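You operate a simulated robot arm through the tools that you are given. There is no shell and no other tool. Be economical: measure what you need, move in short steps, check, and stop when the job is done.

Carry out the task below with a simulated robot arm. There is one attempt and no reset: what you move stays moved.

JOB
Fit the size 36 nest and press the black housing's green cap home.
Fine: housing from the green mat; lock the latch; the housing sits in that nest; leave the sliding plate out. Where these are worked on the way, their far stop is far enough and under half their travel is too little: sliding plate.

The check looks at the end state, three seconds after you hand in, the way a careful person would. Anything else that was tipped, shoved, dropped, spilled or broken makes it a failure. A push-on lid holds only when it is set on centred and level and pressed home; a screw cap is set on level and turned clockwise until tight.

ROBOT AND FRAMES
A 6-joint arm with a two-finger parallel gripper on a trunk, on a base that drives. Base frame: it is fixed to the floor where the robot stands at the start and does not move with it; the origin is under the middle of the robot, x ahead of it, y to its left, z up; the surface under the hand at the start is at about z = 860. Lengths are in mm, angles in degrees, forces in N, time in s.
With the tool pointing down near the work surface it reaches from about 100 to 620 mm from the robot's upright axis, wherever it stands. Its first joint turns from -166.0 to 166.0 degrees. Places, roughly: black latch [500, -300, 900]; pocket of black nest 36 [500, 0, 900]; seat of the sliding plate [500, -300, 900]; sliding plate [500, -300, 900]. Payload 1.57 kg.
Tool frame: the origin (TCP) lies between the finger pads and is the grasp point; the fingertips stand 30 mm ahead of it; z points along the fingers, y is the line along which they close. The gripper opens to 110 mm. The fingers are 24 mm wide and 12 mm thick; the gripper's body (48 by 112 mm) begins 78 mm behind the TCP.
Orientation is that of the tool frame in the base frame, as [roll, pitch, yaw] about the fixed x, y, z axes, in that order (R = Rz(yaw) Ry(pitch) Rx(roll)). With the fingers straight down and closing along the base's y, the tool's x points along the base's -x, its y along +y and its z along -z.

CONTROLS
- The arm moves only by the tool nudge_tool. Its argument "deltas" is one flat list of numbers, 7 for each row, row after row: the gripper command, from -1 (fully open) to 1 (shut), values between in proportion, then the shift along the tool's x, y, z in mm, then the turn, a rotation vector about the tool's x, y, z in degrees. In form: [grip, x, y, z, ax, ay, az, grip, x, y, z, ax, ay, az, ...]. A call has 1 to 12 rows; each row is the pose to reach, as a shift and turn from the pose commanded when the call began, along the tool's axes at that moment. A row lasts 0.2 s, in which the tool goes at most 50 mm and 8.6 degrees; a call with a longer step from one row to the next is refused whole, and so is a gripper value outside its range. A pose out of reach is approached as far as the arm can. The call stops where the force on the tool passes 90 N (or 10 N more than at its start, if that is more) or the arm is blocked; 0.2 s more then pass. Each finger travels about 108 mm/s and halts on what it meets, pressing with about 22 N; the grip force reading is that of the motor and also rises with nothing between the fingers. The clock runs only during rows and for 0.2 s after the last one: add rows that repeat a pose to give the fingers time. The reply holds the time, the measured pose of the TCP, the force on the tool along the base axes, the opening and the grip force, in the units named above and with some noise, with the torque about the TCP (base axes, N m) and any sound that the robot's microphone picked up.
- Cameras (640 x 400 px; columns grow to the right, rows downward): "scene" is now at [47.4, 92.8, 1835]; the picture's right is [-0.56, -0.83, 0.00], its down [-0.60, 0.41, -0.69] and it looks along [0.57, -0.39, -0.72] (base axes); focal length 263 px, centre (320, 200). "wrist" rides on the gripper at [70, 16, -141] in the tool frame; the picture's right is [-0.23, 0.97, 0.00], its down [-0.85, -0.20, -0.48] and it looks along [-0.47, -0.11, 0.88] (tool axes); focal length 222 px, centre (320, 200). There is no depth. A picture from a camera that has moved, and an enlarged one, comes with that camera's place and axes in the base frame and with its lens.
- get_image(camera): a new picture of that camera. No time passes.
- slide_trunk(by): slides the trunk up (or, below 0, down) by that many mm; the arm and the scene camera ride with it, the base frame stays. It gives what a move gives, with no picture.
- base_move(legs): drives the robot by 1 to 6 legs, each [ahead, left, turn to the left] in mm, mm and degrees, along the robot's own axes; the way and the turn of a leg run together, so that a leg with both is an arc; at most 1500 mm and 180 degrees a leg. The arm and the cameras ride along, it lands a little off, and it stops where it bumps. It gives what a move gives.
- head_to(pan, tilt): turns the head with the scene camera to pan (to the left, within 120 degrees either way) and tilt (down, from -29 to 69), counted from straight ahead of the robot. It gives what a move gives.
- close_up(camera, box): a new picture of the part [left, top, right, bottom] of that camera's present view, enlarged. No time passes.
- close_job(): hands the job in; it is judged then, once.

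Work in short steps. Places have to be worked out from the pictures, the camera data and where the tool is seen: move nearer, look again, correct. Check each grasp and each placing, and mend what went wrong. You have 120 turns and 82 pictures in all, those below and enlarged ones among them. Open the gripper and draw the arm clear of the work before you hand the job in, unless the task says otherwise; then end with one line.

The tools are called after "Call:" by a JSON object that holds its "method" and its "body". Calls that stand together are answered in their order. nudge_tool: Moves the arm, as the interface text tells. Its arguments: {"type":"object","properties":{"deltas":{"type":"array"}},"required":["deltas"]} The other tools are called the same way: slide_trunk (by) slides the trunk up or down; base_move (legs) drives the base; head_to (pan, tilt) turns the head that bears the scene camera; get_image (camera) takes a picture; close_up (camera, box) takes an enlarged picture of a part of a camera's view; close_job () hands the job in.

At the start:

```text
time: 0.0
tcp_pos: [380.0, -300.2, 1485.9]
orientation: [180.0, 0.0, 179.9]
contact_force: [0.1, -0.7, -0.4]
torque: [-0.02, 0.04, 0.01]
opening: 109.9
finger_force: 0.0
trunk travel left (down, up): [-425.0, 165.0]
robot x, y, heading: [-0.5, 0.1, 0.0]
head pan, tilt: [-34.4, 46.3]
```

scene: 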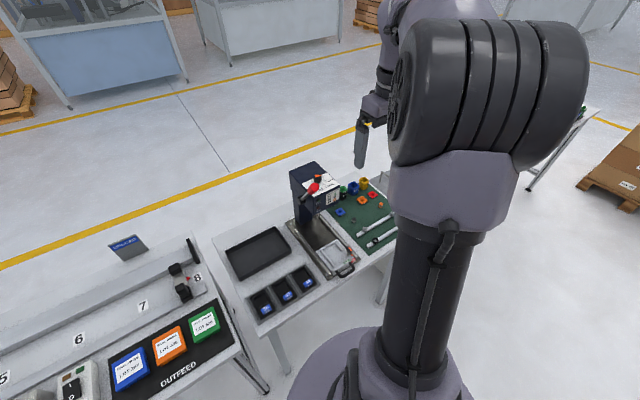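
wrist: 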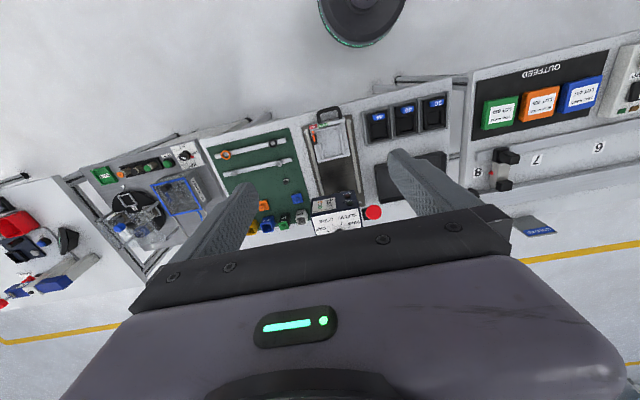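

The scene shows a table with nests (three black), a sliding plate with a box (press?), a green mat with parts. I look at enlarged views first.

Call:
{"method": "close_up", "body": {"camera": "scene", "box": [210, 150, 410, 330]}}

Call:
{"method": "close_up", "body": {"camera": "wrist", "box": [200, 80, 460, 250]}}

```text
2.22 times, centred on (310, 240) of scene
camera zoom: at [47.4, 92.8, 1835.0], right [-0.56, -0.83, 0.0], down [-0.6, 0.41, -0.69], along [0.57, -0.39, -0.72], focal length 585 px, centre (342, 111)
```

zoom: 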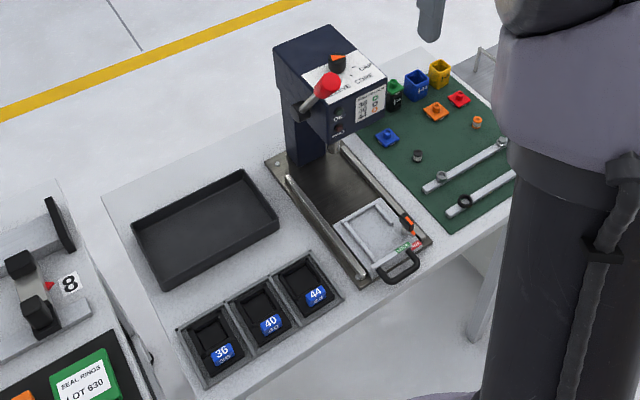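

```text
2.35 times, centred on (330, 165) of wrist
camera zoom: at [310.9, -283.1, 1626.8], right [0.23, 0.97, 0.0], down [0.85, -0.2, 0.48], along [0.47, -0.11, -0.88], focal length 523 px, centre (296, 282)
```

zoom: 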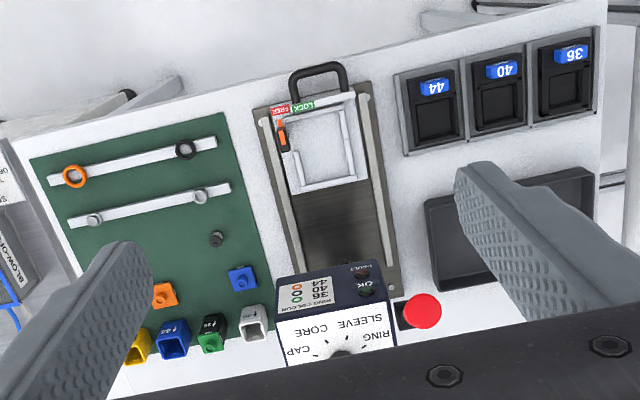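

Too coarse to read; I zoom tighter on the press head and the parts on the mat.

Call:
{"method": "close_up", "body": {"camera": "scene", "box": [280, 155, 400, 230]}}

Call:
{"method": "close_up", "body": {"camera": "wrist", "box": [230, 180, 390, 240]}}

Call:
{"method": "close_up", "body": {"camera": "scene", "box": [250, 215, 370, 310]}}

```text
5.33 times, centred on (340, 192) of scene
camera zoom: at [47.4, 92.8, 1835.0], right [-0.56, -0.83, 0.0], down [-0.6, 0.41, -0.69], along [0.57, -0.39, -0.72], focal length 1404 px, centre (213, 240)
```

zoom: 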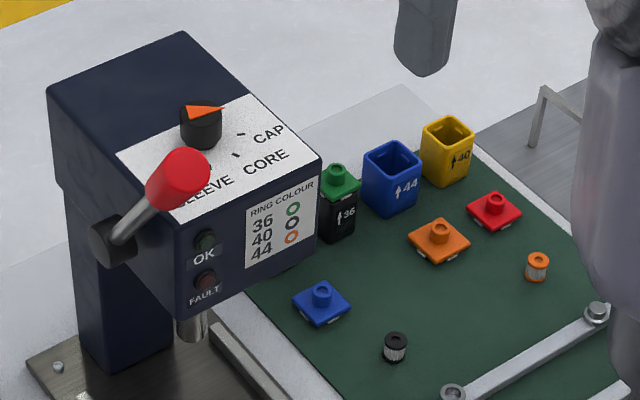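

```text
4.00 times, centred on (310, 210) of wrist
camera zoom: at [310.9, -283.1, 1626.8], right [0.23, 0.97, 0.0], down [0.85, -0.2, 0.48], along [0.47, -0.11, -0.88], focal length 888 px, centre (360, 160)
```

zoom: 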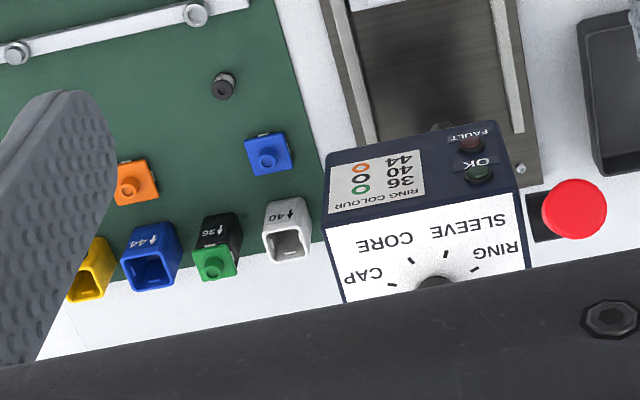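

```text
4.21 times, centred on (310, 262) of scene
camera zoom: at [47.4, 92.8, 1835.0], right [-0.56, -0.83, 0.0], down [-0.6, 0.41, -0.69], along [0.57, -0.39, -0.72], focal length 1109 px, centre (362, -63)
```

zoom: 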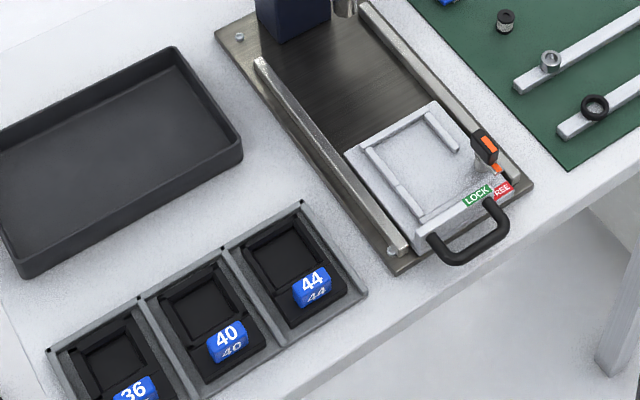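

The black 36 housing wears its green cap already (loosely); the nest 36, the plate frame, latch and press are identified. I look down ahead of the robot to see how much room the base has to drive toward the table.

Call:
{"method": "head_to", "body": {"pan": 0, "tilt": 60}}

Call:
{"method": "get_image", "body": {"camera": "scene"}}

```text
time: 1.0
tcp_pos: [380.7, -300.1, 1485.3]
orientation: [180.0, 0.0, 179.8]
contact_force: [0.1, -0.6, 0.4]
torque: [-0.01, 0.02, -0.03]
opening: 110.0
finger_force: 0.1
trunk travel left (down, up): [-425.0, 165.0]
robot x, y, heading: [-2.2, -1.3, 0.0]
head pan, tilt: [0.0, 60.0]
```

```text
74 pictures are left
camera scene: at [47.7, 138.0, 1817.4], right [0.0, -1.0, 0.0], down [-0.87, 0.0, -0.5], along [0.5, 0.0, -0.87], focal length 263 px, centre (320, 200)
```

scene: 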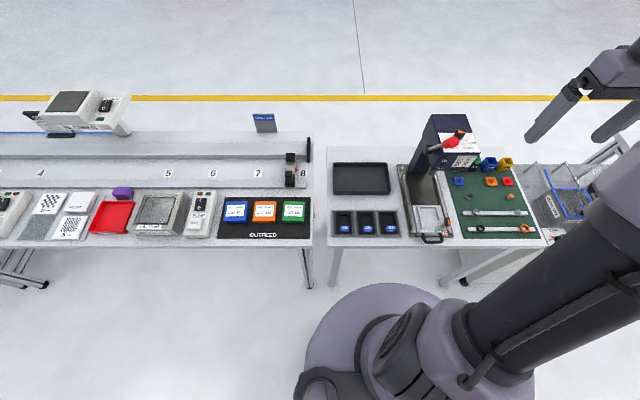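

The table's front edge is at x≈395 and the robot has some room. I drive right by 400 and then forward in steps, so the nests, plate, press and housing all come within reach.

Call:
{"method": "base_move", "body": {"legs": [[0, -400, 0], [100, 0, 0]]}}

Call:
{"method": "get_image", "body": {"camera": "wrist"}}

Call:
{"method": "get_image", "body": {"camera": "scene"}}

```text
time: 4.3
tcp_pos: [476.2, -712.8, 1486.0]
orientation: [-180.0, 0.0, 179.5]
contact_force: [0.2, 0.3, -0.1]
torque: [-0.01, 0.02, 0.0]
opening: 110.2
finger_force: 0.2
trunk travel left (down, up): [-425.0, 165.0]
robot x, y, heading: [95.9, -408.7, -0.4]
head pan, tilt: [0.0, 60.0]
```

```text
73 pictures are left
camera wrist: at [406.6, -695.3, 1626.8], right [0.23, 0.97, 0.0], down [0.85, -0.21, 0.48], along [0.47, -0.11, -0.88], focal length 222 px, centre (320, 200)
```

wrist: 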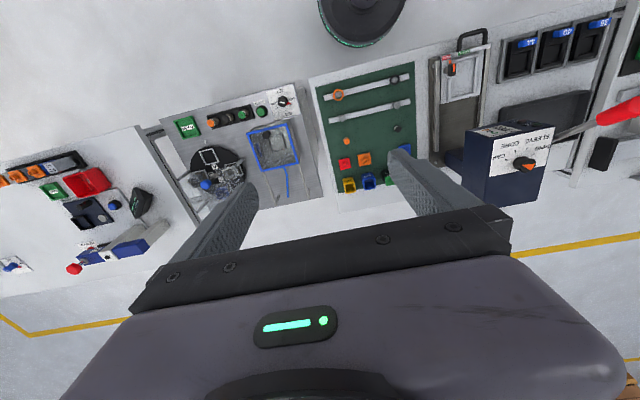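

```text
72 pictures are left
camera scene: at [145.8, -272.6, 1817.3], right [-0.01, -1.0, 0.0], down [-0.87, 0.0, -0.5], along [0.5, 0.0, -0.87], focal length 263 px, centre (320, 200)
```

scene: 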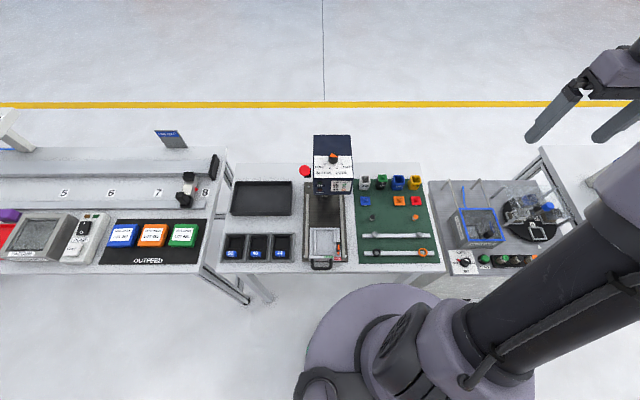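

Driving is clean. I advance another 90 mm and take an enlarged look at the station from straight on.

Call:
{"method": "base_move", "body": {"legs": [[90, 0, 0.4]]}}

Call:
{"method": "close_up", "body": {"camera": "scene", "box": [215, 130, 435, 290]}}

Call:
{"method": "close_up", "body": {"camera": "scene", "box": [290, 130, 430, 220]}}

```text
time: 5.4
tcp_pos: [565.6, -710.3, 1484.5]
orientation: [-180.0, 0.0, 180.0]
contact_force: [1.3, 0.1, -0.2]
torque: [0.01, 0.03, 0.01]
opening: 109.9
finger_force: 0.1
trunk travel left (down, up): [-425.0, 165.0]
robot x, y, heading: [182.0, -411.8, 0.4]
head pan, tilt: [0.0, 60.0]
```

```text
2.50 times, centred on (325, 210) of scene
camera zoom: at [233.6, -272.7, 1817.3], right [0.0, -1.0, 0.0], down [-0.87, 0.0, -0.5], along [0.5, 0.0, -0.87], focal length 658 px, centre (308, 175)
```

zoom: 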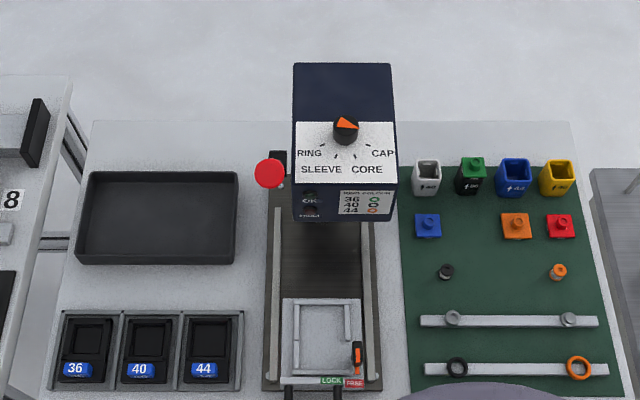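

```text
4.44 times, centred on (360, 175) of scene
camera zoom: at [233.6, -272.7, 1817.3], right [0.0, -1.0, 0.0], down [-0.87, 0.0, -0.5], along [0.5, 0.0, -0.87], focal length 1170 px, centre (142, 311)
```

zoom: 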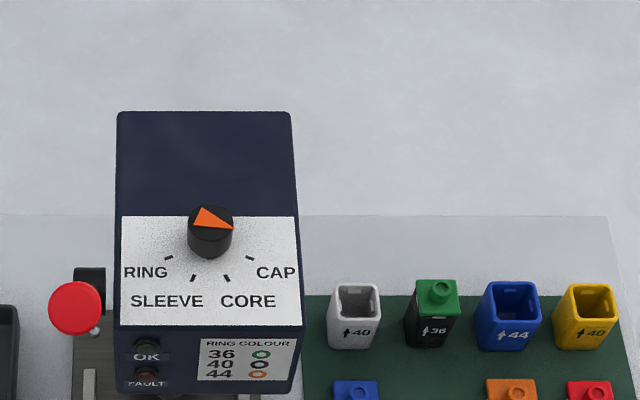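

The pointer seems to be at CAP (to be checked closer). Nest 36 is around (493, 42). I swing the hand at height over to the nest tray.

Call:
{"method": "nudge_tool", "body": {"deltas": [-1, 9, 47, 0, 0, 0, 0, -1, 18, 94, 0, 0, 0, 0, -1, 27, 141, 0, 0, 0, 0, -1, 36, 188, 0, 0, 0, 0, -1, 45, 235, 0, 0, 0, 0, -1, 54, 282, 0, 0, 0, 0, -1, 63, 329, 0, 0, 0, 0, -1, 72, 376, 0, 0, 0, 0, -1, 81, 423, 0, 0, 0, 0, -1, 90, 470, 0, 0, 0, 0, -1, 99, 517, 0, 0, 0, 0, -1, 108, 564, 0, 0, 0, 0]}}

Call:
{"method": "get_image", "body": {"camera": "wrist"}}

```text
time: 8.0
tcp_pos: [460.3, -144.9, 1484.9]
orientation: [-180.0, 0.1, -179.9]
contact_force: [-0.2, 0.9, 0.4]
torque: [-0.03, -0.04, 0.02]
opening: 110.1
finger_force: 0.2
trunk travel left (down, up): [-425.0, 165.0]
robot x, y, heading: [182.7, -413.5, 0.2]
head pan, tilt: [0.0, 60.0]
```

```text
69 pictures are left
camera wrist: at [391.1, -127.7, 1626.6], right [0.23, 0.97, 0.0], down [0.85, -0.2, 0.48], along [0.47, -0.11, -0.88], focal length 222 px, centre (320, 200)
```

wrist: 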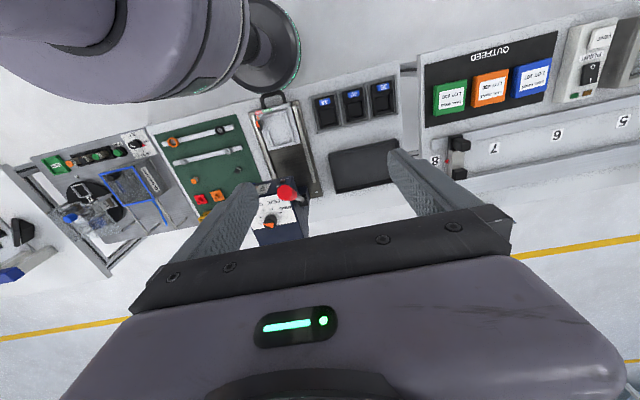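

Nest 36 is at about (487, 44) as seen here. I go down to a viewing pose near (400, 40, 1130).

Call:
{"method": "nudge_tool", "body": {"deltas": [-1, 7, 21, 39, 0, 0, 0, -1, 14, 42, 78, 0, 0, 0, -1, 21, 63, 117, 0, 0, 0, -1, 28, 84, 156, 0, 0, 0, -1, 35, 105, 195, 0, 0, 0, -1, 42, 126, 234, 0, 0, 0, -1, 49, 147, 273, 0, 0, 0, -1, 55, 168, 312, 0, 0, 0, -1, 60, 185, 355, 0, 0, 0]}}

Call:
{"method": "get_image", "body": {"camera": "wrist"}}

```text
time: 10.0
tcp_pos: [401.6, 39.2, 1130.4]
orientation: [-179.9, -0.1, -180.0]
contact_force: [-0.1, -0.2, -1.1]
torque: [-0.02, -0.01, -0.03]
opening: 110.1
finger_force: 0.0
trunk travel left (down, up): [-425.0, 165.0]
robot x, y, heading: [184.1, -410.0, -0.0]
head pan, tilt: [0.0, 60.0]
```

```text
68 pictures are left
camera wrist: at [331.8, 54.9, 1272.0], right [0.23, 0.97, 0.0], down [0.85, -0.2, 0.48], along [0.47, -0.11, -0.88], focal length 222 px, centre (320, 200)
```

wrist: 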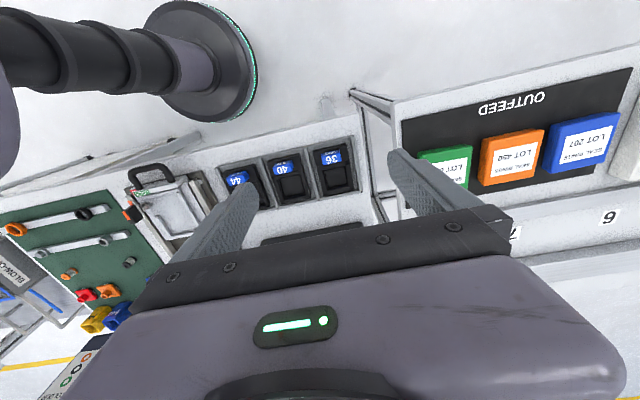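

Call:
{"method": "close_up", "body": {"camera": "wrist", "box": [210, 130, 370, 240]}}

Call:
{"method": "close_up", "body": {"camera": "scene", "box": [215, 225, 355, 300]}}

```text
3.64 times, centred on (290, 185) of wrist
camera zoom: at [331.8, 54.9, 1272.0], right [0.23, 0.97, 0.0], down [0.85, -0.2, 0.48], along [0.47, -0.11, -0.88], focal length 808 px, centre (429, 254)
```

zoom: 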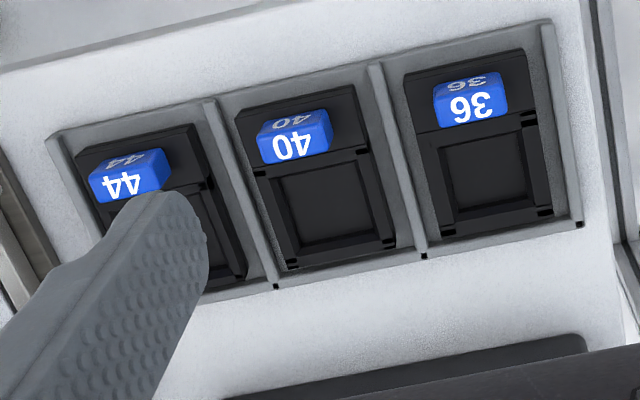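

```text
4.57 times, centred on (285, 262) of scene
camera zoom: at [232.7, -271.3, 1817.2], right [0.0, -1.0, 0.0], down [-0.87, 0.0, -0.5], along [0.5, 0.0, -0.87], focal length 1204 px, centre (480, -86)
```

zoom: 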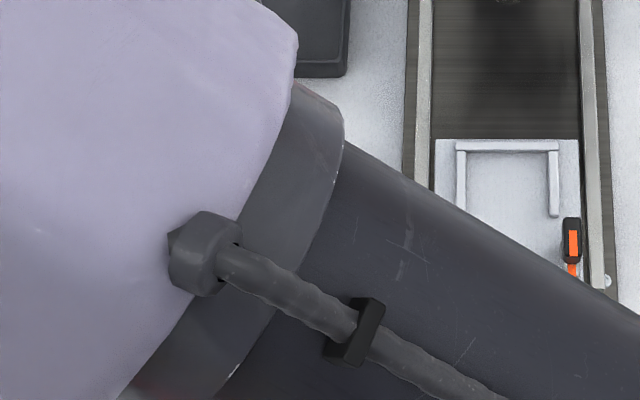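

The nest carries a blue grip tab on the robot side, at about (458, 46), ~35 mm wide along y. I move above it at z≈990 and look again.

Call:
{"method": "nudge_tool", "body": {"deltas": [-1, -13, 2, 35, 0, 0, 0, -1, -26, 4, 70, 0, 0, 0, -1, -39, 5, 105, 0, 0, 0, -1, -54, 7, 140, 0, 0, 0]}}

Call:
{"method": "get_image", "body": {"camera": "wrist"}}

```text
time: 11.0
tcp_pos: [453.1, 48.2, 990.2]
orientation: [-180.0, 0.0, -179.9]
contact_force: [0.1, 0.3, -0.1]
torque: [0.0, 0.02, 0.01]
opening: 110.1
finger_force: 0.0
trunk travel left (down, up): [-425.0, 165.0]
robot x, y, heading: [187.4, -411.5, 0.1]
head pan, tilt: [0.0, 60.0]
```

```text
65 pictures are left
camera wrist: at [384.5, 64.4, 1131.5], right [0.23, 0.97, 0.0], down [0.85, -0.2, 0.48], along [0.47, -0.11, -0.88], focal length 222 px, centre (320, 200)
```

wrist: 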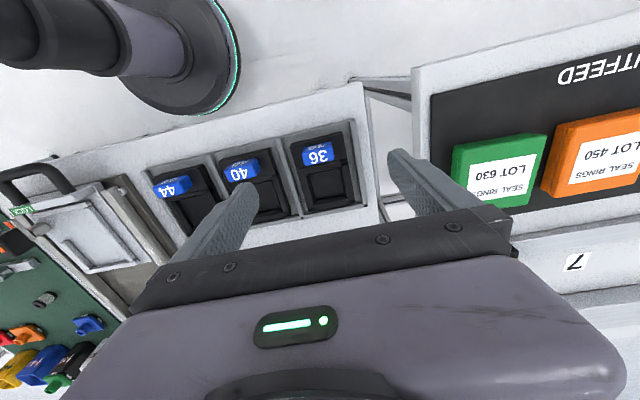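

Call:
{"method": "close_up", "body": {"camera": "wrist", "box": [230, 110, 390, 210]}}

```text
4.00 times, centred on (310, 160) of wrist
camera zoom: at [384.5, 64.4, 1131.5], right [0.23, 0.97, 0.0], down [0.85, -0.2, 0.48], along [0.47, -0.11, -0.88], focal length 888 px, centre (360, 360)
```

zoom: 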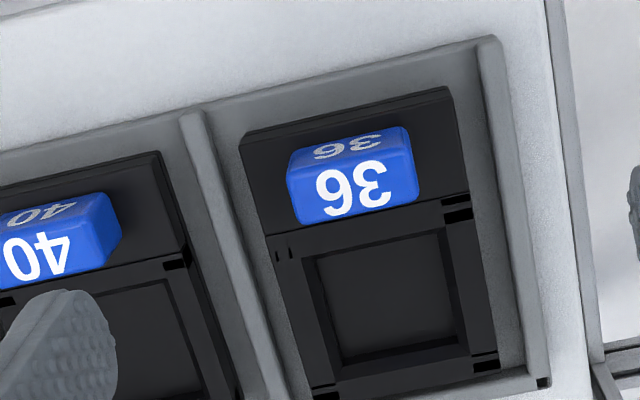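

The tab has ~11 mm of nest body on either side for the fingers. I narrow to ~58 mm and lower to z=935, correcting 4 mm in x and 3 mm in y, then check.

Call:
{"method": "nudge_tool", "body": {"deltas": [-0.05, -4, -3, 0, 0, 0, 0, -0.05, -4, -3, 28, 0, 0, 0, -0.05, -4, -3, 55, 0, 0, 0, -0.05, -4, -3, 55, 0, 0, 0]}}

Call:
{"method": "get_image", "body": {"camera": "wrist"}}

```text
time: 12.0
tcp_pos: [455.3, 44.2, 935.6]
orientation: [-179.9, 0.0, 180.0]
contact_force: [-0.1, 0.6, 0.5]
torque: [-0.02, -0.02, 0.01]
opening: 57.7
finger_force: 0.1
trunk travel left (down, up): [-425.0, 165.0]
robot x, y, heading: [183.9, -412.8, 0.2]
head pan, tilt: [0.0, 60.0]
```

```text
63 pictures are left
camera wrist: at [386.1, 61.5, 1078.0], right [0.23, 0.97, 0.0], down [0.85, -0.2, 0.48], along [0.47, -0.11, -0.88], focal length 222 px, centre (320, 200)
```

wrist: 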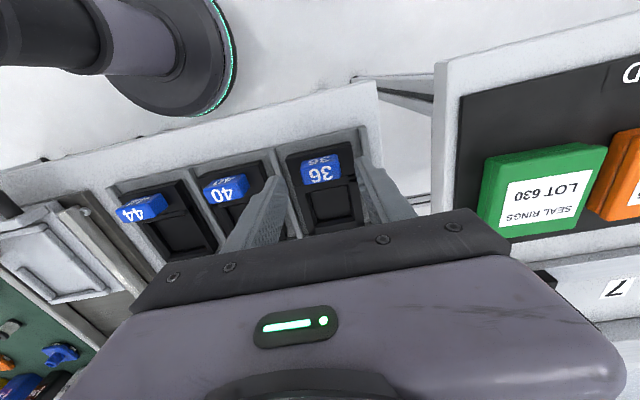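

Triangulated tab top: (458, 46.5, 887). I lower to TCP 899 (tips just above the nest body) and close.

Call:
{"method": "nudge_tool", "body": {"deltas": [-0.05, -3, 2, 12, 0, 0, 0, -0.05, -3, 2, 24, 0, 0, 0, -0.05, -3, 2, 36, 0, 0, 0, 0.5, -3, 2, 36, 0, 0, 0, 1, -3, 2, 36, 0, 0, 0, 1, -3, 2, 36, 0, 0, 0]}}

Call:
{"method": "close_up", "body": {"camera": "wrist", "box": [230, 110, 420, 230]}}

```text
time: 12.9
tcp_pos: [461.5, 49.0, 912.7]
orientation: [179.1, 0.4, 179.8]
contact_force: [-3.1, -20.4, 71.7]
torque: [-2.35, -0.06, -0.5]
opening: 45.4
finger_force: 10.2
trunk travel left (down, up): [-425.0, 165.0]
robot x, y, heading: [188.3, -410.3, -0.0]
head pan, tilt: [0.0, 60.0]
stopped in row 4: the force on the tool passed its limit at 100 N (the readings are from after the stop); the commanded pose is now the measured one
```

```text
3.33 times, centred on (325, 170) of wrist
camera zoom: at [390.9, 63.5, 1053.2], right [0.23, 0.97, 0.02], down [0.85, -0.21, 0.48], along [0.47, -0.1, -0.88], focal length 740 px, centre (303, 300)
```

zoom: 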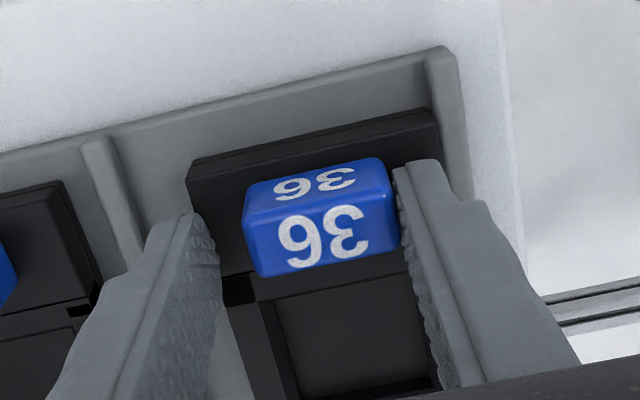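

The tips met something at z≈882 (probably the nest body) and the +y finger already touches the tab. I back up 4 mm, shift 3 mm toward +y, and close gently.

Call:
{"method": "nudge_tool", "body": {"deltas": [0.05, 0, 0, -6, 0, 0, 0, 0.05, 2, 3, -6, 0.9, 0.4, 0, 0.5, 2, 3, -5, 0.9, 0.4, 0, 1, 2, 3, -5, 0.9, 0.4, 0, 1, 2, 3, -5, 0.9, 0.4, 0]}}

Call:
{"method": "close_up", "body": {"camera": "wrist", "box": [230, 110, 420, 230]}}

```text
time: 14.1
tcp_pos: [459.7, 52.3, 912.1]
orientation: [-179.7, -0.1, -179.9]
contact_force: [2.7, 1.1, 18.8]
torque: [0.38, -0.37, -0.06]
opening: 33.5
finger_force: 21.6
trunk travel left (down, up): [-425.0, 165.0]
robot x, y, heading: [182.9, -408.7, -0.0]
head pan, tilt: [0.0, 60.0]
```

```text
3.33 times, centred on (325, 170) of wrist
camera zoom: at [390.6, 69.5, 1053.6], right [0.23, 0.97, -0.01], down [0.85, -0.2, 0.48], along [0.47, -0.11, -0.88], focal length 740 px, centre (303, 300)
```

zoom: 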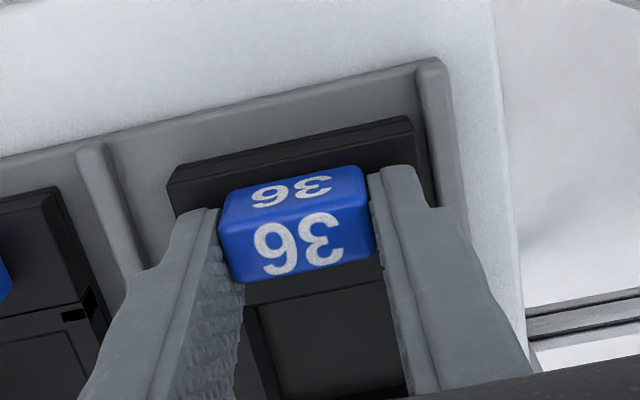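

Gripped (33.5 mm on the tab). I lift straight up 100 mm and look.

Call:
{"method": "nudge_tool", "body": {"deltas": [1, 0, 0, -10, 0, 0, 0, 1, 0, 0, -20, 0, 0, 0, 1, 0, 0, -40, 0, 0, 0, 1, 0, 0, -70, 0, 0, 0, 1, 0, 0, -110, 0, 0, 0]}}

Call:
{"method": "get_image", "body": {"camera": "wrist"}}

```text
time: 15.3
tcp_pos: [459.7, 56.1, 1021.5]
orientation: [-179.5, -0.1, 180.0]
contact_force: [0.7, -0.1, -1.5]
torque: [0.03, 0.03, 0.02]
opening: 33.6
finger_force: 22.5
trunk travel left (down, up): [-425.0, 165.0]
robot x, y, heading: [183.5, -410.4, -0.1]
head pan, tilt: [0.0, 60.0]
```

```text
60 pictures are left
camera wrist: at [391.7, 74.0, 1162.3], right [0.23, 0.97, -0.01], down [0.86, -0.2, 0.48], along [0.47, -0.11, -0.88], focal length 222 px, centre (320, 200)
```

wrist: 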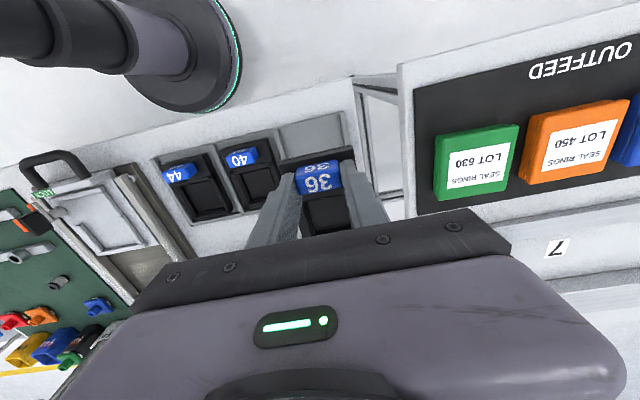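

The nest is held. I carry it at this height to above the sliding plate (y≈-297) for a look at the seat.

Call:
{"method": "nudge_tool", "body": {"deltas": [1, 0, -44, -5, 0, 0, 0, 1, 0, -88, -10, 0, 0, 0, 1, 0, -132, -15, 0, 0, 0, 1, 0, -176, -20, 0, 0, 0, 1, 0, -220, -20, 0, 0, 0, 1, 0, -264, -20, 0, 0, 0, 1, 0, -308, -20, 0, 0, 0, 1, 0, -353, -20, 0, 0, 0]}}

Call:
{"method": "get_image", "body": {"camera": "wrist"}}

Call:
{"method": "close_up", "body": {"camera": "scene", "box": [215, 130, 435, 290]}}

```text
time: 17.1
tcp_pos: [464.6, -299.6, 1039.5]
orientation: [-179.8, 0.0, 180.0]
contact_force: [0.2, -1.7, -2.0]
torque: [0.04, 0.08, -0.03]
opening: 33.8
finger_force: 21.8
trunk travel left (down, up): [-425.0, 165.0]
robot x, y, heading: [182.5, -410.9, 0.2]
head pan, tilt: [0.0, 60.0]
```

```text
59 pictures are left
camera wrist: at [395.2, -282.3, 1181.2], right [0.23, 0.97, 0.0], down [0.86, -0.2, 0.48], along [0.47, -0.11, -0.88], focal length 222 px, centre (320, 200)
```

wrist: 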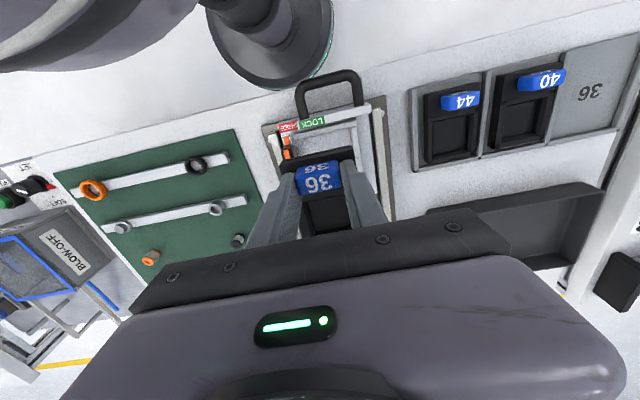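

```text
2.50 times, centred on (325, 210) of scene
camera zoom: at [233.3, -274.9, 1817.5], right [0.0, -1.0, 0.0], down [-0.87, 0.0, -0.5], along [0.5, 0.0, -0.87], focal length 658 px, centre (308, 175)
```

zoom: 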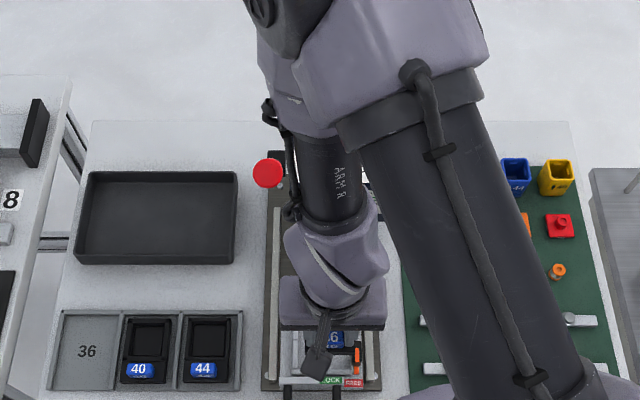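

Call:
{"method": "close_up", "body": {"camera": "wrist", "box": [240, 60, 420, 220]}}

Call:
{"method": "close_up", "body": {"camera": "scene", "box": [295, 220, 375, 275]}}

```text
2.50 times, centred on (330, 140) of wrist
camera zoom: at [395.2, -282.3, 1181.2], right [0.23, 0.97, 0.0], down [0.86, -0.2, 0.48], along [0.47, -0.11, -0.88], focal length 555 px, centre (295, 350)
```

zoom: 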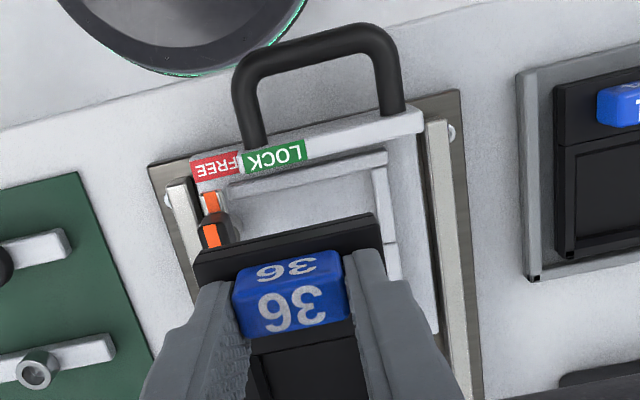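

```text
7.27 times, centred on (335, 248) of scene
camera zoom: at [233.3, -274.9, 1817.5], right [0.0, -1.0, 0.0], down [-0.87, 0.0, -0.5], along [0.5, 0.0, -0.87], focal length 1915 px, centre (211, -146)
```

zoom: 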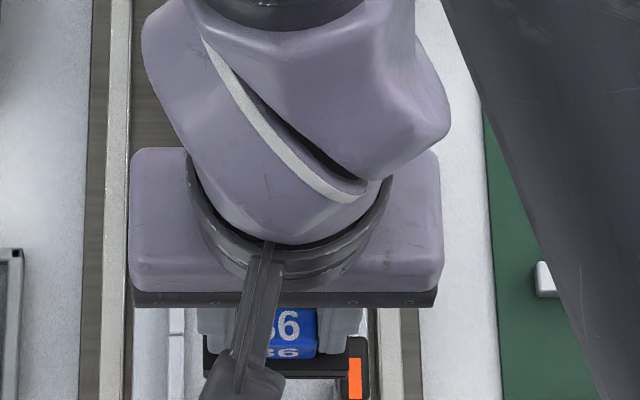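

Seat front inner edge looks at x≈460, rear ≈553, centre y≈-294; the nest's front edge is about 13 mm robot-side of the TCP. I move to (474, -295) and lower to z=965 for a closer comparison.

Call:
{"method": "nudge_tool", "body": {"deltas": [1, -5, 5, 25, 0, 0, 0, 1, -9, 5, 50, 0, 0, 0, 1, -9, 5, 74, 0, 0, 0, 1, -9, 5, 74, 0, 0, 0]}}

Call:
{"method": "close_up", "body": {"camera": "wrist", "box": [220, 60, 420, 230]}}

Call:
{"method": "close_up", "body": {"camera": "scene", "box": [295, 220, 375, 275]}}

```text
time: 18.1
tcp_pos: [469.5, -292.4, 968.7]
orientation: [-179.5, 0.0, 180.0]
contact_force: [-0.2, -0.1, -1.4]
torque: [0.02, 0.05, 0.01]
opening: 33.5
finger_force: 21.9
trunk travel left (down, up): [-425.0, 165.0]
robot x, y, heading: [187.1, -412.3, -0.0]
head pan, tilt: [0.0, 60.0]
```

```text
2.35 times, centred on (320, 145) of wrist
camera zoom: at [400.4, -274.9, 1109.9], right [0.23, 0.97, -0.01], down [0.86, -0.2, 0.48], along [0.47, -0.11, -0.88], focal length 523 px, centre (320, 329)
```

zoom: 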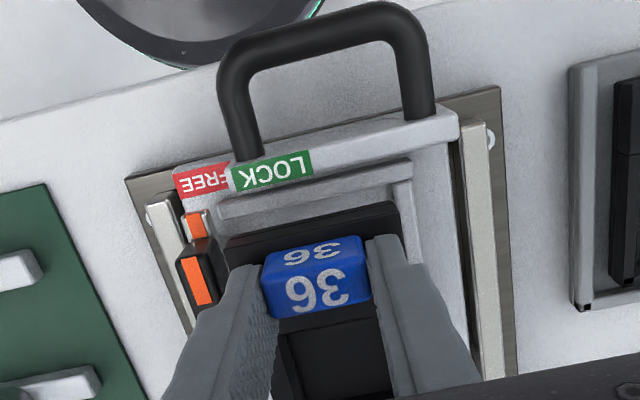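

```text
7.27 times, centred on (335, 248) of scene
camera zoom: at [232.3, -273.0, 1817.4], right [0.0, -1.0, 0.0], down [-0.87, 0.0, -0.5], along [0.5, 0.0, -0.87], focal length 1915 px, centre (211, -146)
```

zoom: 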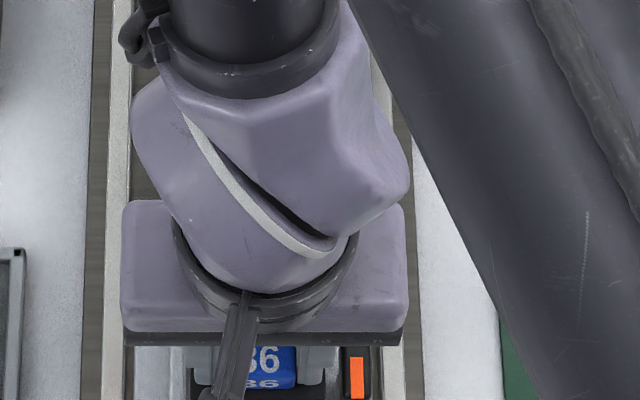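

By this view the nest should go ~4 mm further in x and ~2 mm in +y. I apply that while lowering 25 mm and re-check.

Call:
{"method": "nudge_tool", "body": {"deltas": [1, -4, 2, 12, 0, 0, 0, 1, -4, 2, 25, 0, 0, 0, 1, -4, 2, 25, 0, 0, 0]}}

Call:
{"method": "close_up", "body": {"camera": "wrist", "box": [240, 100, 400, 220]}}

```text
time: 18.9
tcp_pos: [471.2, -290.1, 943.4]
orientation: [-179.6, -0.1, -179.9]
contact_force: [0.7, 0.2, -1.3]
torque: [0.03, 0.03, 0.04]
opening: 33.6
finger_force: 21.6
trunk travel left (down, up): [-425.0, 165.0]
robot x, y, heading: [184.5, -411.1, -0.1]
head pan, tilt: [0.0, 60.0]
```

```text
3.33 times, centred on (320, 160) of wrist
camera zoom: at [402.9, -273.6, 1085.1], right [0.23, 0.97, -0.01], down [0.86, -0.2, 0.48], along [0.47, -0.11, -0.88], focal length 740 px, centre (320, 333)
```

zoom: 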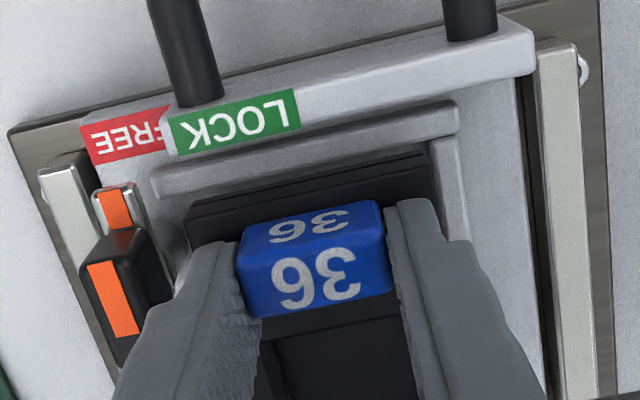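

Nest bottom front edge is nearly at the front rail; it needs ~2 mm more +y and ~1 mm x. I lower 12 mm in small rows and read the force.

Call:
{"method": "nudge_tool", "body": {"deltas": [1, -1, 2, 3, 0, 0, 0, 1, -1, 2, 6, 0, 0, 0, 1, -1, 2, 9, 0, 0, 0, 1, -1, 2, 12, 0, 0, 0]}}

Call:
{"method": "close_up", "body": {"camera": "wrist", "box": [240, 100, 400, 220]}}

```text
time: 19.9
tcp_pos: [472.9, -289.4, 931.4]
orientation: [-179.6, 0.0, -180.0]
contact_force: [-0.2, -0.4, -3.3]
torque: [-0.02, 0.04, -0.01]
opening: 33.5
finger_force: 22.2
trunk travel left (down, up): [-425.0, 165.0]
robot x, y, heading: [182.7, -410.0, 0.3]
head pan, tilt: [0.0, 60.0]
```

```text
3.33 times, centred on (320, 160) of wrist
camera zoom: at [405.0, -272.5, 1073.4], right [0.23, 0.97, -0.01], down [0.86, -0.2, 0.48], along [0.47, -0.11, -0.88], focal length 740 px, centre (320, 333)
```

zoom: 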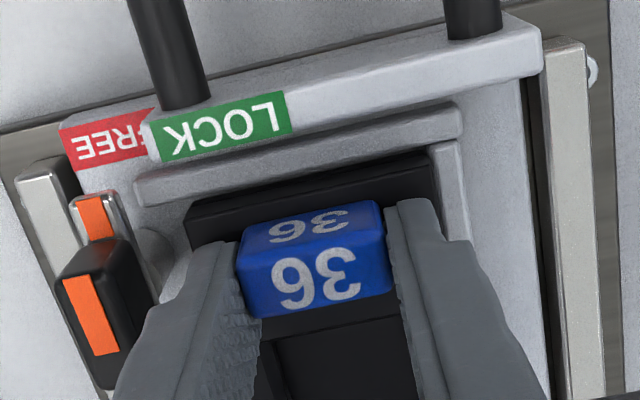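

Still free; alignment looks good. Continue down 10 mm in 2.5 mm steps.

Call:
{"method": "nudge_tool", "body": {"deltas": [1, 0, 0, 2.5, 0, 0, 0, 1, 0, 0, 5, 0, 0, 0, 1, 0, 0, 7.5, 0, 0, 0, 1, 0, 0, 10, 0, 0, 0]}}

Call:
{"method": "close_up", "body": {"camera": "wrist", "box": [240, 100, 400, 220]}}

```text
time: 20.6
tcp_pos: [474.1, -289.9, 928.6]
orientation: [-179.8, 0.4, 180.0]
contact_force: [-1.0, -4.5, 73.3]
torque: [0.19, 0.66, 0.17]
opening: 33.8
finger_force: 21.8
trunk travel left (down, up): [-425.0, 165.0]
robot x, y, heading: [185.8, -408.2, -0.0]
head pan, tilt: [0.0, 60.0]
stopped in row 3: the force on the tool passed its limit at 100 N (the readings are from after the stop); the commanded pose is now the measured one
```

```text
3.33 times, centred on (320, 160) of wrist
camera zoom: at [404.7, -272.9, 1070.8], right [0.23, 0.97, 0.0], down [0.85, -0.2, 0.48], along [0.47, -0.11, -0.87], focal length 740 px, centre (320, 333)
```

zoom: 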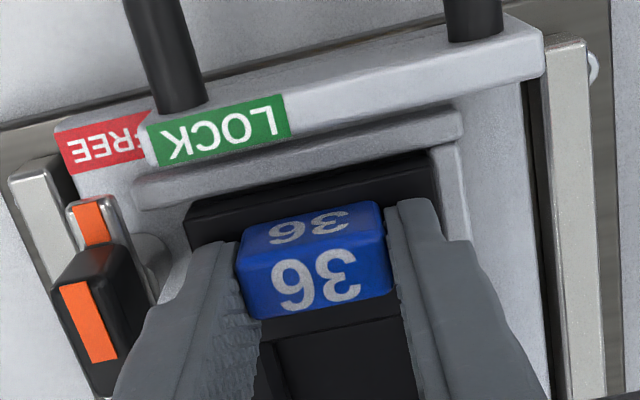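

Contact at z≈928.6 — seated or resting on a rail. I zoom in tight on the front and left rails to tell.

Call:
{"method": "close_up", "body": {"camera": "wrist", "box": [265, 125, 365, 190]}}

Call:
{"method": "close_up", "body": {"camera": "scene", "box": [300, 240, 370, 280]}}

```text
6.15 times, centred on (315, 158) of wrist
camera zoom: at [404.7, -272.9, 1070.8], right [0.23, 0.97, 0.0], down [0.85, -0.2, 0.48], along [0.47, -0.11, -0.87], focal length 1367 px, centre (351, 462)
```

zoom: 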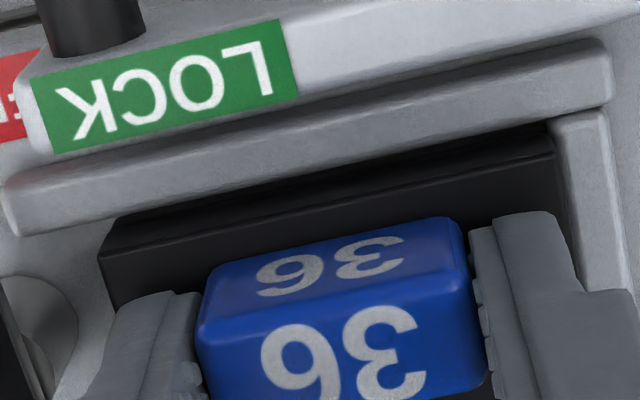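

```text
9.14 times, centred on (335, 260) of scene
camera zoom: at [229.1, -275.8, 1818.3], right [0.0, -1.0, 0.0], down [-0.86, 0.0, -0.5], along [0.5, 0.0, -0.86], focal length 2408 px, centre (183, -349)
```

zoom: 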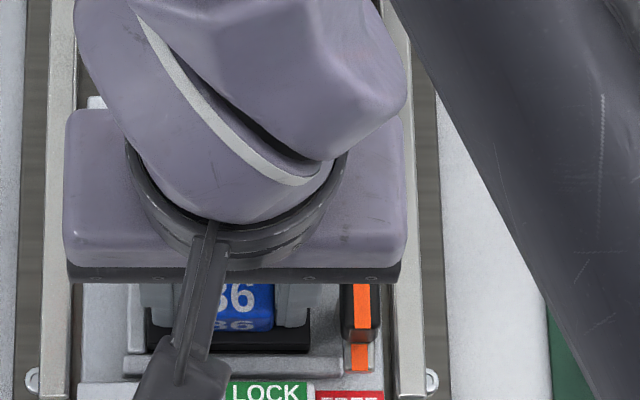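

The front face seems to dip behind the rail, but I test: unload 1.5 mm and push 3 mm in +x to feel whether it is captive.

Call:
{"method": "nudge_tool", "body": {"deltas": [1, 0, 0, -1.5, 0, 0, 0, 1, -1.5, 0, -1.5, 0, 0, 0, 1, -3, 0, -1.5, 0, 0, 0]}}

```text
time: 21.4
tcp_pos: [476.3, -288.6, 930.2]
orientation: [-179.9, 0.3, 179.9]
contact_force: [-4.2, -6.1, 50.1]
torque: [0.31, 0.39, -0.02]
opening: 33.7
finger_force: 22.1
trunk travel left (down, up): [-425.0, 165.0]
robot x, y, heading: [185.4, -411.4, -0.1]
head pan, tilt: [0.0, 60.0]
```

Call:
{"method": "nudge_tool", "body": {"deltas": [1, 0, 0, -1.5, 0, 0, 0, 1, 0, 0, -3, 0, 0, 0, 1, 0, 0, -3, 0, 0, 0]}}

Call:
{"method": "close_up", "body": {"camera": "wrist", "box": [265, 125, 365, 190]}}

```text
time: 22.2
tcp_pos: [478.2, -290.5, 930.0]
orientation: [-179.8, 0.2, 179.9]
contact_force: [-3.5, -8.4, -6.7]
torque: [-0.43, 0.19, 0.06]
opening: 33.7
finger_force: 22.2
trunk travel left (down, up): [-425.0, 165.0]
robot x, y, heading: [185.4, -412.1, 0.2]
head pan, tilt: [0.0, 60.0]
```

```text
6.15 times, centred on (315, 158) of wrist
camera zoom: at [409.1, -272.4, 1072.7], right [0.23, 0.97, 0.0], down [0.85, -0.2, 0.48], along [0.47, -0.11, -0.88], focal length 1367 px, centre (351, 462)
```

zoom: 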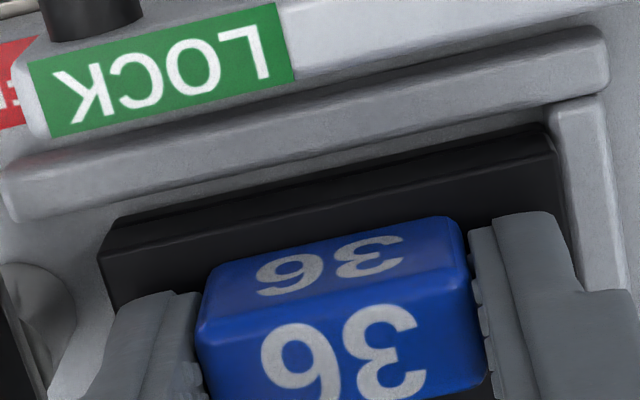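

The −8 N in y and the slight downward drag show the nest is between the side rails, rubbing the +y one. I ease 1 mm toward −y, press down lightly, and check height.

Call:
{"method": "nudge_tool", "body": {"deltas": [1, 1, -1.5, 0, 0, 0, 0, 1, 1, -1.5, 2, 0, 0, 0, 1, 1, -1.5, 4, 0, 0, 0]}}

```text
time: 23.0
tcp_pos: [476.6, -289.4, 929.0]
orientation: [-179.8, 0.4, -179.9]
contact_force: [-3.3, 0.5, 45.6]
torque: [0.47, 0.87, 0.0]
opening: 34.0
finger_force: 21.9
trunk travel left (down, up): [-425.0, 165.0]
robot x, y, heading: [183.7, -409.2, 0.3]
head pan, tilt: [0.0, 60.0]
```

It bottoms at the same 929 with no side force. I release, rise, and inspect from above.

Call:
{"method": "nudge_tool", "body": {"deltas": [1, 0, 0, -3, 0, 0, 0, 0.1, 0, 0, -3, 0, 0, 0, 0.1, 0, 0, -3, 0, 0, 0, 0.1, 0, 0, -30, 0, 0, 0, 0.1, 20, 0, -70, 0, 0, 0, 0.1, 50, 0, -110, 0, 0, 0]}}

Call:
{"method": "close_up", "body": {"camera": "wrist", "box": [240, 100, 400, 220]}}

```text
time: 24.4
tcp_pos: [426.9, -289.1, 1037.7]
orientation: [-179.7, 0.2, 179.9]
contact_force: [0.4, -0.4, 0.5]
torque: [-0.01, -0.02, -0.04]
opening: 49.5
finger_force: 0.1
trunk travel left (down, up): [-425.0, 165.0]
robot x, y, heading: [189.2, -411.2, -0.1]
head pan, tilt: [0.0, 60.0]
```

```text
3.33 times, centred on (320, 160) of wrist
camera zoom: at [357.6, -272.9, 1179.7], right [0.23, 0.97, 0.0], down [0.85, -0.2, 0.48], along [0.47, -0.11, -0.88], focal length 740 px, centre (320, 333)
```

zoom: 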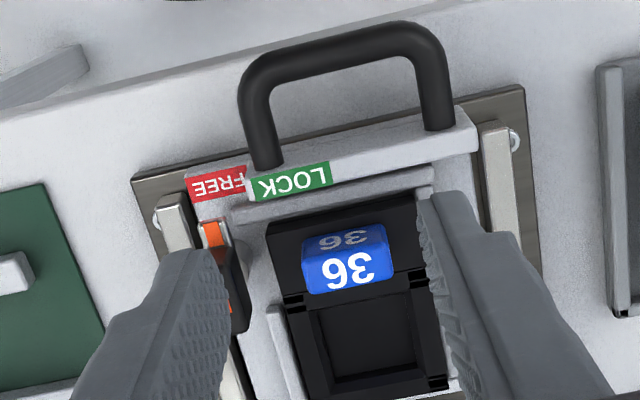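

Call:
{"method": "nudge_tool", "body": {"deltas": [-0.5, 10, 0, -40, 0, 0, 0, -1, 10, 0, -80, 0, 0, 0, -1, 10, 0, -80, 0, 0, 0]}}

Call:
{"method": "close_up", "body": {"camera": "wrist", "box": [250, 110, 390, 220]}}

```text
time: 25.2
tcp_pos: [427.2, -282.9, 1112.4]
orientation: [-179.7, 0.2, -180.0]
contact_force: [1.2, 0.9, -0.8]
torque: [0.01, 0.0, -0.01]
opening: 110.0
finger_force: 0.0
out of reach, approached as far as the arm can: row 2, 3
trunk travel left (down, up): [-425.0, 165.0]
robot x, y, heading: [185.9, -409.8, -0.0]
head pan, tilt: [0.0, 60.0]
```

```text
3.64 times, centred on (320, 165) of wrist
camera zoom: at [358.6, -265.0, 1253.6], right [0.23, 0.97, 0.0], down [0.85, -0.2, 0.48], along [0.47, -0.11, -0.88], focal length 808 px, centre (320, 327)
```

zoom: 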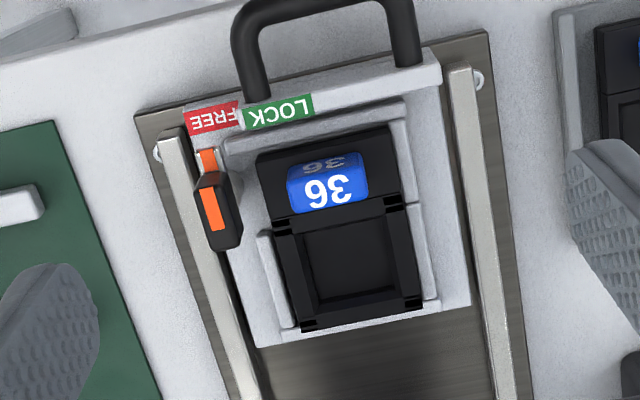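

The rear of the nest rides on the rear rail while a ~4 mm gap shows at the front rail: it must go ~4 mm toward the robot. I return above the tab to regrasp, deeper this time.

Call:
{"method": "nudge_tool", "body": {"deltas": [-0.5, -16, 0, 20, 0, 0, 0, 0.1, -32, -2, 60, 0, 0, 0, 0.15, -49, -6, 100, 0, 0, 0, 0.15, -49, -6, 140, 0, 0, 0, 0.15, -49, -6, 140, 0, 0, 0]}}

Call:
{"method": "close_up", "body": {"camera": "wrist", "box": [240, 100, 400, 220]}}

```text
time: 26.4
tcp_pos: [479.1, -290.8, 973.8]
orientation: [-179.8, 0.2, 180.0]
contact_force: [-0.7, -1.0, -0.4]
torque: [-0.01, 0.03, 0.0]
opening: 46.8
finger_force: 0.1
trunk travel left (down, up): [-425.0, 165.0]
robot x, y, heading: [185.8, -414.5, 0.3]
head pan, tilt: [0.0, 60.0]
```

```text
3.33 times, centred on (320, 160) of wrist
camera zoom: at [409.2, -272.3, 1114.2], right [0.23, 0.97, 0.0], down [0.85, -0.2, 0.48], along [0.47, -0.11, -0.88], focal length 740 px, centre (320, 333)
```

zoom: 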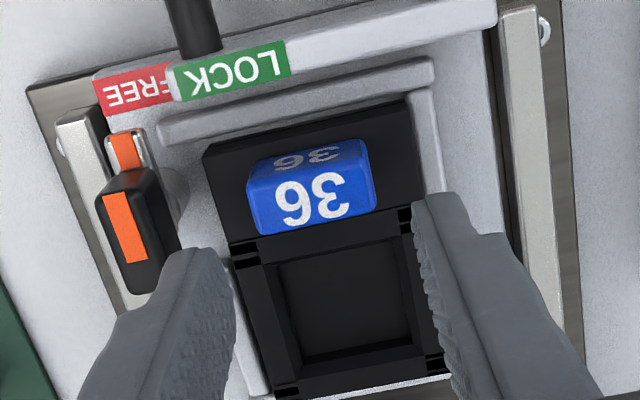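

Clear view: ~3–4 mm gap at the front. I descend over the tab (x −2) to TCP 922 and close.

Call:
{"method": "nudge_tool", "body": {"deltas": [0.15, 2, 1, 20, 0, 0, 0, 0.15, 2, 1, 40, 0, 0, 0, 0.15, 2, 1, 50, 0, 0, 0, 0.6, 2, 1, 50, 0, 0, 0, 1, 2, 1, 50, 0, 0, 0, 1, 2, 1, 50, 0, 0, 0]}}

Call:
{"method": "close_up", "body": {"camera": "wrist", "box": [240, 100, 400, 220]}}

```text
time: 27.2
tcp_pos: [476.1, -287.7, 930.3]
orientation: [-179.9, 0.7, 179.8]
contact_force: [-2.2, -7.2, 71.5]
torque: [-0.06, 0.52, 0.21]
opening: 44.5
finger_force: 12.9
trunk travel left (down, up): [-425.0, 165.0]
robot x, y, heading: [180.8, -411.9, 0.2]
head pan, tilt: [0.0, 60.0]
stopped in row 4: the force on the tool passed its limit at 99 N (the readings are from after the stop); the commanded pose is now the measured one
```

```text
3.33 times, centred on (320, 160) of wrist
camera zoom: at [405.8, -271.4, 1070.7], right [0.23, 0.97, 0.0], down [0.85, -0.2, 0.49], along [0.47, -0.11, -0.87], focal length 740 px, centre (320, 333)
```

zoom: 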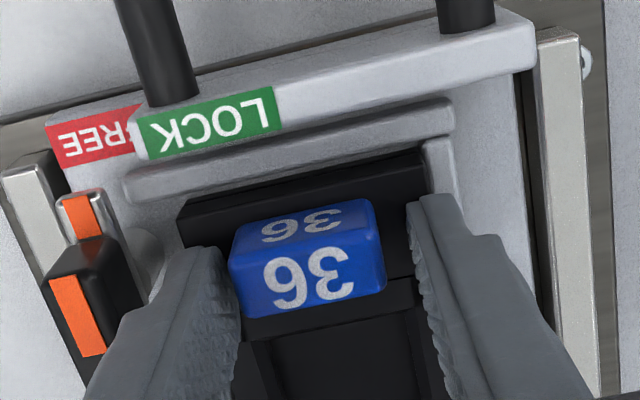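

The tips are on the nest body at z≈900, so the grip is full depth. I back off 2 mm, centre, close, raise 4 mm, shift 4 mm toward the robot and lower again.

Call:
{"method": "nudge_tool", "body": {"deltas": [0.15, 0, 0, -3, 0, 0, 0, 0.6, 0, -2, -2, 0, -0.6, 0, 1, 0, -2, -2, 0, -0.6, 0, 1, 0, -2, -2, 0, -0.6, 0, 1, 0, -2, -7, 0, -0.6, 0, 1, 4, -2, -7, 0, -0.6, 0, 1, 4, -2, -4, 0, -0.6, 0, 1, 4, -2, -1.5, 0, -0.6, 0]}}

Call:
{"method": "close_up", "body": {"camera": "wrist", "box": [240, 100, 400, 220]}}

```text
time: 29.0
tcp_pos: [473.0, -289.4, 930.0]
orientation: [180.0, 1.2, 179.9]
contact_force: [4.6, -1.4, 30.3]
torque: [0.04, 0.4, 0.01]
opening: 33.7
finger_force: 21.8
trunk travel left (down, up): [-425.0, 165.0]
robot x, y, heading: [185.1, -413.9, 0.2]
head pan, tilt: [0.0, 60.0]
```

```text
3.33 times, centred on (320, 160) of wrist
camera zoom: at [401.8, -273.1, 1070.2], right [0.23, 0.97, 0.0], down [0.84, -0.2, 0.5], along [0.48, -0.11, -0.87], focal length 740 px, centre (320, 333)
```

zoom: 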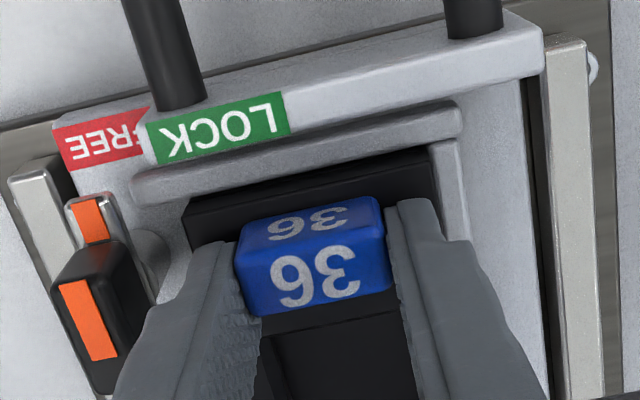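

The nest now feels the front rail (Fx +4.6). I fix the pitch, unload, and push 3 mm more toward the robot to see whether it's captive.

Call:
{"method": "nudge_tool", "body": {"deltas": [1, 0, 0, -1.5, 0, 1.2, 0, 1, 0, 0, -1.5, 0, 1.2, 0, 1, 2, 0, -1.5, 0, 1.2, 0, 1, 4, 0, -1.5, 0, 1.2, 0]}}

```text
time: 30.0
tcp_pos: [472.0, -290.8, 930.2]
orientation: [179.9, -0.2, 179.8]
contact_force: [23.0, -12.1, 11.4]
torque: [-0.36, -0.76, 0.17]
opening: 33.4
finger_force: 22.2
trunk travel left (down, up): [-425.0, 165.0]
robot x, y, heading: [185.6, -409.3, -0.1]
head pan, tilt: [0.0, 60.0]
```

It's captive at the front (23 N). Now feel the rear stop and how far the play is.

Call:
{"method": "nudge_tool", "body": {"deltas": [1, -3, 1, 0, 0, 0, 0, 1, -6, 1, 0, 0, 0, 0, 1, -9, 1, 0, 0, 0, 0]}}

```text
time: 30.8
tcp_pos: [476.4, -290.4, 930.3]
orientation: [-179.8, -0.3, 179.9]
contact_force: [-3.6, -8.6, -0.1]
torque: [-0.33, 0.28, 0.16]
opening: 33.6
finger_force: 22.1
trunk travel left (down, up): [-425.0, 165.0]
robot x, y, heading: [183.4, -408.7, 0.2]
head pan, tilt: [0.0, 60.0]
```

Call:
{"method": "nudge_tool", "body": {"deltas": [1, -2, 0, 0, 0, 0, 0, 1, -4, 0, 0, 0, 0, 0, 1, -4, 0, 0, 0, 0, 0]}}

```text
time: 31.6
tcp_pos: [482.1, -289.6, 929.8]
orientation: [-179.9, 0.0, -180.0]
contact_force: [-1.8, -10.5, 8.0]
torque: [-0.13, 0.23, -0.11]
opening: 33.5
finger_force: 22.3
trunk travel left (down, up): [-425.0, 165.0]
robot x, y, heading: [188.0, -413.7, -0.0]
head pan, tilt: [0.0, 60.0]
```

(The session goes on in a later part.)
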